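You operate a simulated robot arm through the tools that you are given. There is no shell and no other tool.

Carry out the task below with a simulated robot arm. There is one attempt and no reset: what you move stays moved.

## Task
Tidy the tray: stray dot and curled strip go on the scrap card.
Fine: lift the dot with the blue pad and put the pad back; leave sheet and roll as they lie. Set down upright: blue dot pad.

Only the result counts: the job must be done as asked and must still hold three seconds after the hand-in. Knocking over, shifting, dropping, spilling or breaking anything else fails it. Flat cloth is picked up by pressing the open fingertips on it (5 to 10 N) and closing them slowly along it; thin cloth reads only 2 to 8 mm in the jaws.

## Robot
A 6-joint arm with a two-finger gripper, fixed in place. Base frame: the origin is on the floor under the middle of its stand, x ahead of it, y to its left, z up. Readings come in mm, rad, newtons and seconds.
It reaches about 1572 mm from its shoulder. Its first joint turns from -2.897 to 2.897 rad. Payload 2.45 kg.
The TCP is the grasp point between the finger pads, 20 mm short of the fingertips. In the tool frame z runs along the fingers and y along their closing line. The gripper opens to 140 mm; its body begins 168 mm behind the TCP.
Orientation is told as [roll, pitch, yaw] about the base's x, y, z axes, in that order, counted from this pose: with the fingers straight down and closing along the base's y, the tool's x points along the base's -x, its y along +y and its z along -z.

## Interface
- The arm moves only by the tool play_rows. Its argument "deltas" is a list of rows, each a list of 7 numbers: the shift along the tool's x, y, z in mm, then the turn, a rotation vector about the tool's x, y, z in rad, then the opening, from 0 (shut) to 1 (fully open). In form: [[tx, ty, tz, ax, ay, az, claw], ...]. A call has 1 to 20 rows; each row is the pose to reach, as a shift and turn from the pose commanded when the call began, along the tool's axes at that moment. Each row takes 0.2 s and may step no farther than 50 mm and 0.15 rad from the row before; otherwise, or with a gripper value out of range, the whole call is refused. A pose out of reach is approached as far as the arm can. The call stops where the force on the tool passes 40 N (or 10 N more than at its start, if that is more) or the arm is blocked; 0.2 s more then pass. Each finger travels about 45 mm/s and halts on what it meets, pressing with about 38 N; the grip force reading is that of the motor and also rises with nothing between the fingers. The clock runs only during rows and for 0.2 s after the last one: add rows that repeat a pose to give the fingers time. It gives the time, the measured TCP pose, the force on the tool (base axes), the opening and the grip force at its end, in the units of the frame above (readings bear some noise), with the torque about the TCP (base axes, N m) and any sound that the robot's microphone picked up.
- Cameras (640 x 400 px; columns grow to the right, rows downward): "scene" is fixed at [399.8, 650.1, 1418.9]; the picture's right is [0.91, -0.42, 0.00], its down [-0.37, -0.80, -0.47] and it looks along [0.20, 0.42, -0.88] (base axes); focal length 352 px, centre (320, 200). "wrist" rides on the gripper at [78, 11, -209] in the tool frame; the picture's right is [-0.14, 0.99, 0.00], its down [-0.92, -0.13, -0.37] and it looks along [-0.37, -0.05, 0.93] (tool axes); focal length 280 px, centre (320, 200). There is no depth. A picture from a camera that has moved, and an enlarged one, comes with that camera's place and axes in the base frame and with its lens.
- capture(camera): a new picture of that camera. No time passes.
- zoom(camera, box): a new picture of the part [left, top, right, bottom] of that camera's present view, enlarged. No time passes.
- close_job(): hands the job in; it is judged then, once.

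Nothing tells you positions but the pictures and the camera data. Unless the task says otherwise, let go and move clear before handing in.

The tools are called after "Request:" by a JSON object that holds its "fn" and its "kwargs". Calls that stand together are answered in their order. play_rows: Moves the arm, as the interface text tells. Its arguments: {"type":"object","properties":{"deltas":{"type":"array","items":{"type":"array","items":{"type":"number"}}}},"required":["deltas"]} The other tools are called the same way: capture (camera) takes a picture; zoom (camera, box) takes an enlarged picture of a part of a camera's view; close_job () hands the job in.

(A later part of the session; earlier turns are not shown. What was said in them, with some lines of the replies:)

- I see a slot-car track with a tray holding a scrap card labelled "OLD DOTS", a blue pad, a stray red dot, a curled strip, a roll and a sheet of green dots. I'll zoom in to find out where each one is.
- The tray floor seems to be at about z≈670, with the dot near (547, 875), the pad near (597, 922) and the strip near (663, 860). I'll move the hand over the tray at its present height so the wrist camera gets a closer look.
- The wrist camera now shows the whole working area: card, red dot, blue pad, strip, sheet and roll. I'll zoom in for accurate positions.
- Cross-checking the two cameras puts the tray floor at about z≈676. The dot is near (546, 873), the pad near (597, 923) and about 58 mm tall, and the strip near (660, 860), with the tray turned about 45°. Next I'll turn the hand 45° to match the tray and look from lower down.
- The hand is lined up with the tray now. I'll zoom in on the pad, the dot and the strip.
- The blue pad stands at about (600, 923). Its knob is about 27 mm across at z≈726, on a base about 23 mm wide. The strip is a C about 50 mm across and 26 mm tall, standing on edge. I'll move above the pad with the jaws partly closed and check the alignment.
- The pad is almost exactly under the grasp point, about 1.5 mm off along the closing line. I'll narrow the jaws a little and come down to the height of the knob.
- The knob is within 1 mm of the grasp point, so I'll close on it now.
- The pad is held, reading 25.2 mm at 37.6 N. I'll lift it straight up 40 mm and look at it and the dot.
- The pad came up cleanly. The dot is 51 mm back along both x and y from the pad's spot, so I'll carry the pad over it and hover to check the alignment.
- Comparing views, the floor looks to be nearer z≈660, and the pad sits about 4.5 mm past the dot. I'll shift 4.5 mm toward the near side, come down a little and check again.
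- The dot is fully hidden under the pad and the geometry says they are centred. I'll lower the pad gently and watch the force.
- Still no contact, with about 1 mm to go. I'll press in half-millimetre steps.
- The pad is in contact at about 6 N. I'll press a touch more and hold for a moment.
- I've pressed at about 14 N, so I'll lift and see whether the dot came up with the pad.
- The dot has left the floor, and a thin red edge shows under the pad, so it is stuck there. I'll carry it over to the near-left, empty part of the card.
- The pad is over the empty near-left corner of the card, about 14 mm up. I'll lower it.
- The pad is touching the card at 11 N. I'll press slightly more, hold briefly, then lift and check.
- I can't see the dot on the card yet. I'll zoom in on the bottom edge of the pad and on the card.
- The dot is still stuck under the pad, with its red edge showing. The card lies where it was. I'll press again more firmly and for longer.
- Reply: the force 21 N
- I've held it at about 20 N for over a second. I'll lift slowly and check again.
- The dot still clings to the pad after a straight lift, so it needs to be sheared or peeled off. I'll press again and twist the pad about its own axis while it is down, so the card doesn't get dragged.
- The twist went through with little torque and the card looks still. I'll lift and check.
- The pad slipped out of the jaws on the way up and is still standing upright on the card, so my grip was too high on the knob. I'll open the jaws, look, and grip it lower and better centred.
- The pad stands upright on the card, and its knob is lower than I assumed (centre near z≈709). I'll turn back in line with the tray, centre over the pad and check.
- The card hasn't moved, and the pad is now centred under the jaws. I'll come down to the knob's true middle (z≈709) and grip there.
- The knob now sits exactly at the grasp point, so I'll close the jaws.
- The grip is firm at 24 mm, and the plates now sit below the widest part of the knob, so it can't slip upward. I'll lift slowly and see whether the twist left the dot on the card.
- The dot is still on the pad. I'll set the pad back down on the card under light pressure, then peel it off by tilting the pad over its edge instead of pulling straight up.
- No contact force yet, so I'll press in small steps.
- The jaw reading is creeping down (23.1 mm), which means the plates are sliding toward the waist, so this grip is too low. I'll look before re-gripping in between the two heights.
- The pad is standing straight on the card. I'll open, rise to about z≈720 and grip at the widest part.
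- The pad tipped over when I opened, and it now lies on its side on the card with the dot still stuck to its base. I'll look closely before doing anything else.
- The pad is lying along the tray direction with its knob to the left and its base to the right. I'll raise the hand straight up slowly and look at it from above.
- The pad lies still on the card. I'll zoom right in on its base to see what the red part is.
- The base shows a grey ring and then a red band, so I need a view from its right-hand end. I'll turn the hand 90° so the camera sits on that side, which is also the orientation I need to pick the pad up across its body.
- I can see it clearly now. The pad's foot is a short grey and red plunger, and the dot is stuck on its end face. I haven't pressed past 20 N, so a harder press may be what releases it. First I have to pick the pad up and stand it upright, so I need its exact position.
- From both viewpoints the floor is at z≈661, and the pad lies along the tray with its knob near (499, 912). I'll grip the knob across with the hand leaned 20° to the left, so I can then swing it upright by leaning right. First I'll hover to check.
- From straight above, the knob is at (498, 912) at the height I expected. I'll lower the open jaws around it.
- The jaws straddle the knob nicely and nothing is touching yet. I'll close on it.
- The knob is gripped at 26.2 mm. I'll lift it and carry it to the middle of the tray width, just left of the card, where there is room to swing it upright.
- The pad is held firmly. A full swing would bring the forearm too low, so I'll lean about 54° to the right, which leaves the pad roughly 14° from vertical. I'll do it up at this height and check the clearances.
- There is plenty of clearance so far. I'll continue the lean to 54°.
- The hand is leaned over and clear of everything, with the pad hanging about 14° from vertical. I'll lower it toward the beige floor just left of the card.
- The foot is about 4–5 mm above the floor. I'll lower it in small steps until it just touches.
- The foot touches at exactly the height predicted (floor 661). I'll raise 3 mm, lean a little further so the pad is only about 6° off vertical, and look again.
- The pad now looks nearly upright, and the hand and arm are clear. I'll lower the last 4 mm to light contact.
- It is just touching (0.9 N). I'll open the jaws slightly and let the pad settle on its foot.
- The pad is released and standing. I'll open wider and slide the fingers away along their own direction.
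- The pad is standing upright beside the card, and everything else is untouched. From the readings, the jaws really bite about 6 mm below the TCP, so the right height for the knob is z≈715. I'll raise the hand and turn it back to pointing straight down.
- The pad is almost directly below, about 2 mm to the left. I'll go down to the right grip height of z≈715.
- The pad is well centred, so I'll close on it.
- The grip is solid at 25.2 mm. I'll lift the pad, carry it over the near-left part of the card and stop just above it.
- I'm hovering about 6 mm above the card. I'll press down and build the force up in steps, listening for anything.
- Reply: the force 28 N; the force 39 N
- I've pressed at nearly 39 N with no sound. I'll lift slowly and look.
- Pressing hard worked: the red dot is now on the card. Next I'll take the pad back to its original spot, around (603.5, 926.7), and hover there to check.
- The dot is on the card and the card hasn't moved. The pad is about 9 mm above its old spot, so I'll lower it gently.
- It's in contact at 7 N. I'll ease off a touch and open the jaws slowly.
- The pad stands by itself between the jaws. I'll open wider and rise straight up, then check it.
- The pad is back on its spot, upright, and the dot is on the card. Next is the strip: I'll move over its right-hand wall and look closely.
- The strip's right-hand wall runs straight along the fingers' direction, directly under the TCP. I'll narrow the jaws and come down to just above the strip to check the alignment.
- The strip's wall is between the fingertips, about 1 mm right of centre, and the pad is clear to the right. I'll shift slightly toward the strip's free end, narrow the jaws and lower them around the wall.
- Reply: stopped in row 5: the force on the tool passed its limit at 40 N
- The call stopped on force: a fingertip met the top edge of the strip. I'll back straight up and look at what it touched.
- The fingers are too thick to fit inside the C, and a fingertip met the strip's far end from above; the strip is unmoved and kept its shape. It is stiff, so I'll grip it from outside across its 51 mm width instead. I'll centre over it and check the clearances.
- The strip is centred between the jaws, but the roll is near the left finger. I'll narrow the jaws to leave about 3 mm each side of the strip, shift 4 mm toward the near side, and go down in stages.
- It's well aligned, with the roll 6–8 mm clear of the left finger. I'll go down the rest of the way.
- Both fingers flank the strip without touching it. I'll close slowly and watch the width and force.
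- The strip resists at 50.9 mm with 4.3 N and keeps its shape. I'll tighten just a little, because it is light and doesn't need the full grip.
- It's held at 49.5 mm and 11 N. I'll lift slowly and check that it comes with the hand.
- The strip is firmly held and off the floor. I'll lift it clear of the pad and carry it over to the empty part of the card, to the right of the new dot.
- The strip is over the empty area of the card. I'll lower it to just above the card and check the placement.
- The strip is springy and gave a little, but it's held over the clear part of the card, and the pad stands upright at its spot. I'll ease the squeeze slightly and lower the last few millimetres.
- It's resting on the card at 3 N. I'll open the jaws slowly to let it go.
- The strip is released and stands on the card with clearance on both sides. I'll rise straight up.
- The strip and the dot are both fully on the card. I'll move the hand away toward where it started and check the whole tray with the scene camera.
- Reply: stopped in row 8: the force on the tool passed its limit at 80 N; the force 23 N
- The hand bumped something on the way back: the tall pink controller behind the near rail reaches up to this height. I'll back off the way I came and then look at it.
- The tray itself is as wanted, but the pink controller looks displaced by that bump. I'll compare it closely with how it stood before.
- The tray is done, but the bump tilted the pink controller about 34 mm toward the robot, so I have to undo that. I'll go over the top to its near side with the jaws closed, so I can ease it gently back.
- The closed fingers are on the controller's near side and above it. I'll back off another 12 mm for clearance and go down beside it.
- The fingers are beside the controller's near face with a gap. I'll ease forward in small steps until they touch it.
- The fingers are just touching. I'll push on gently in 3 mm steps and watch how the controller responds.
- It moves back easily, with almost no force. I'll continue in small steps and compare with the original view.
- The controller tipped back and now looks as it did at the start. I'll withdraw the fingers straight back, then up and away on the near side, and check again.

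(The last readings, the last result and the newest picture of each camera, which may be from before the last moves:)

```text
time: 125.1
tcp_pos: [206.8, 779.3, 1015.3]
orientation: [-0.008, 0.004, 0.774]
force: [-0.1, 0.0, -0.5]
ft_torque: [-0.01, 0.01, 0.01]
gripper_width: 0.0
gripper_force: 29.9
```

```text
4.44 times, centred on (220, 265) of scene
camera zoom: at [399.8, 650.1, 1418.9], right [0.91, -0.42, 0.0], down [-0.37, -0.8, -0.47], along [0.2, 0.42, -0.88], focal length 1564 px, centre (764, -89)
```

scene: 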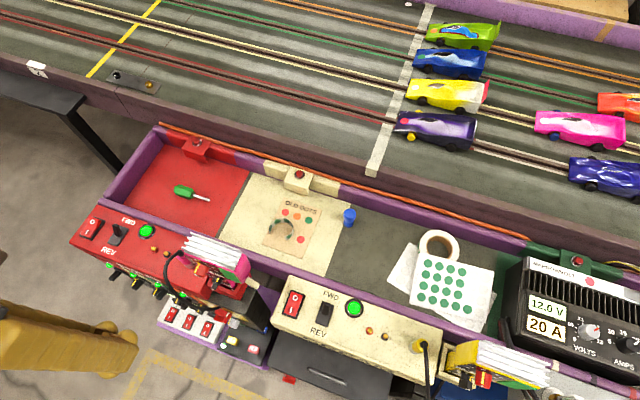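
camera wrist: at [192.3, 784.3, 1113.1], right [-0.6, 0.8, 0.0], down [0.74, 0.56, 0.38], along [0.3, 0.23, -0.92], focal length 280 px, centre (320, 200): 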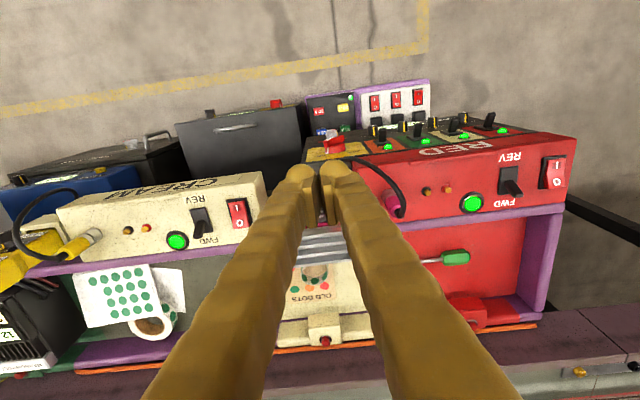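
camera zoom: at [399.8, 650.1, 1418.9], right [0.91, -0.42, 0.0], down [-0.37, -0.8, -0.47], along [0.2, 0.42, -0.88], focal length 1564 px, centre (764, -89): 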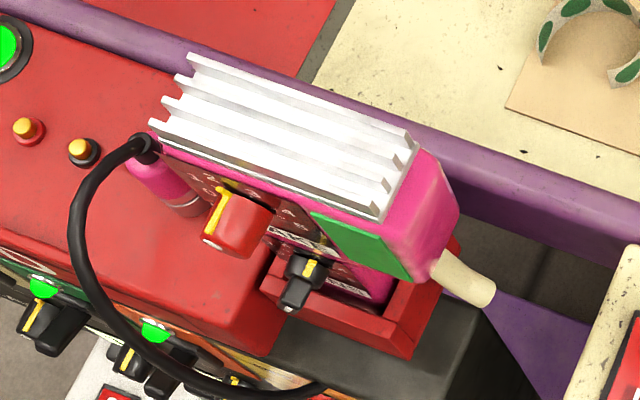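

The card holds the stray dot and the curled strip, and the blue pad stands upright on its old spot. The sheet and roll lie where they were, and the controller leans in its holder about as it did at first. I'll wait a moment and check that nothing is still moving.

Request:
{"fn": "play_rows", "kwargs": {"deltas": [[10, 0, 0, 0, 0, 0, 0.1], [20, 0, 0, 0, 0, 0, 0.2], [20, 0, 0, 0, 0, 0, 0.3], [20, 0, 0, 0, 0, 0, 0.3], [20, 0, 0, 0, 0, 0, 0.3], [20, 0, 0, 0, 0, 0, 0.3], [20, 0, 0, 0, 0, 0, 0.3], [20, 0, 0, 0, 0, 0, 0.3]]}}

Request:
{"fn": "capture", "kwargs": {"camera": "scene"}}

Request:
{"fn": "zoom", "kwargs": {"camera": "scene", "box": [220, 160, 420, 285]}}

Request:
{"fn": "zoom", "kwargs": {"camera": "scene", "box": [380, 200, 540, 330]}}

```text
time: 127.1
tcp_pos: [198.0, 764.6, 1000.3]
orientation: [-0.022, 0.024, 0.764]
force: [-0.6, -0.1, -0.2]
ft_torque: [-0.02, 0.0, -0.03]
gripper_width: 41.9
gripper_force: 0.0
stopped in row 8: the arm was blocked; the commanded pose is now the measured one
```

```text
taken
```

scene: 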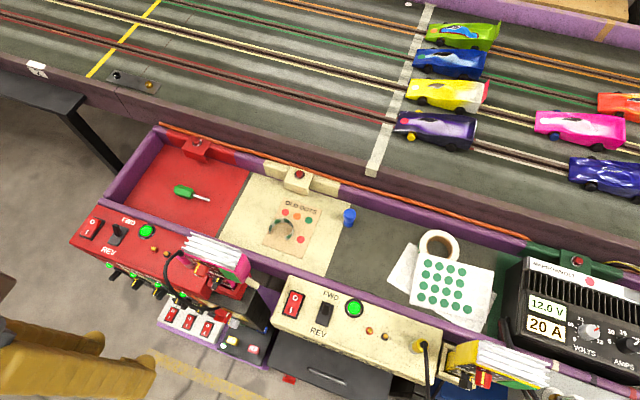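

```text
3.20 times, centred on (320, 222) of scene
camera zoom: at [399.8, 650.1, 1418.9], right [0.91, -0.42, 0.0], down [-0.37, -0.8, -0.47], along [0.2, 0.42, -0.88], focal length 1126 px, centre (320, 128)
```

zoom: 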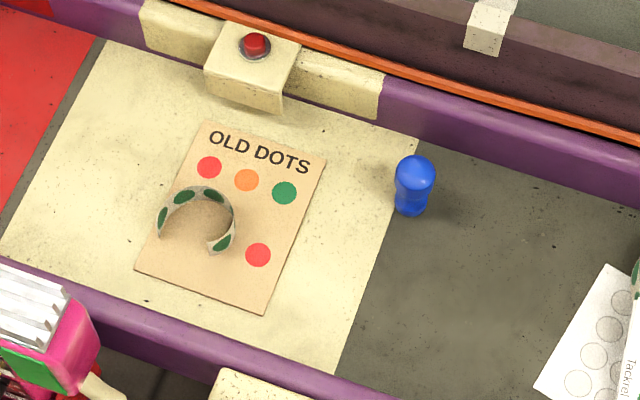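

```text
3.08 times, centred on (460, 265) of scene
camera zoom: at [399.8, 650.1, 1418.9], right [0.91, -0.42, 0.0], down [-0.37, -0.8, -0.47], along [0.2, 0.42, -0.88], focal length 1082 px, centre (-111, 0)
```

zoom: 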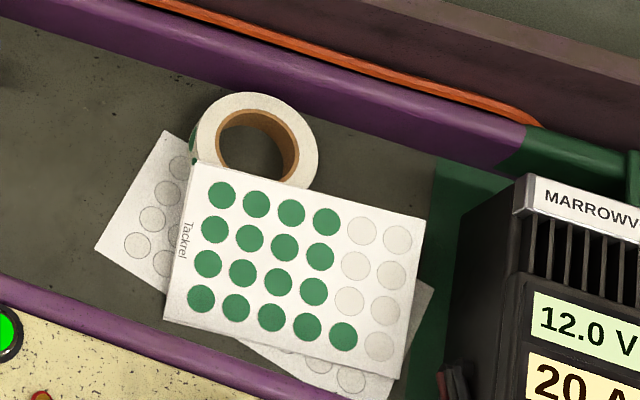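

Nothing has moved since the last check. The dot and strip lie on the card, and the pad stands upright where it was. The sheet and roll are untouched, the controller is back in its leaning position, and the hand is clear, so I'm handing the job in.

Request:
{"fn": "close_job", "kwargs": {}}

```text
The job is handed in.
```

The job is handed in. The stray red dot and the curled strip are both on the scrap card, and the blue pad stands upright on its original spot. The sheet, roll and card stayed where they were.

Three things went wrong along the way, and one could affect the result:

- **Controller bumped:** while pulling the hand away I hit the tall pink controller behind the near rail and pushed it about 34 mm toward the robot. I pushed it back and it settled leaning in its holder as before. In the scene view it looks the same as at the start, but I could only compare by eye, so it may be a few millimetres off.
- **Pad tipped over:** the blue pad slipped from a bad grip and fell onto its side on the card. I stood it back up and used it to finish moving the dot. The dot came off only at nearly 39 N; lighter presses left it on the pad.
- **Strip pressed:** on my first try at the strip, a fingertip pressed down on its top edge with about 40 N. It kept its shape, and I then lifted it from the outside instead.
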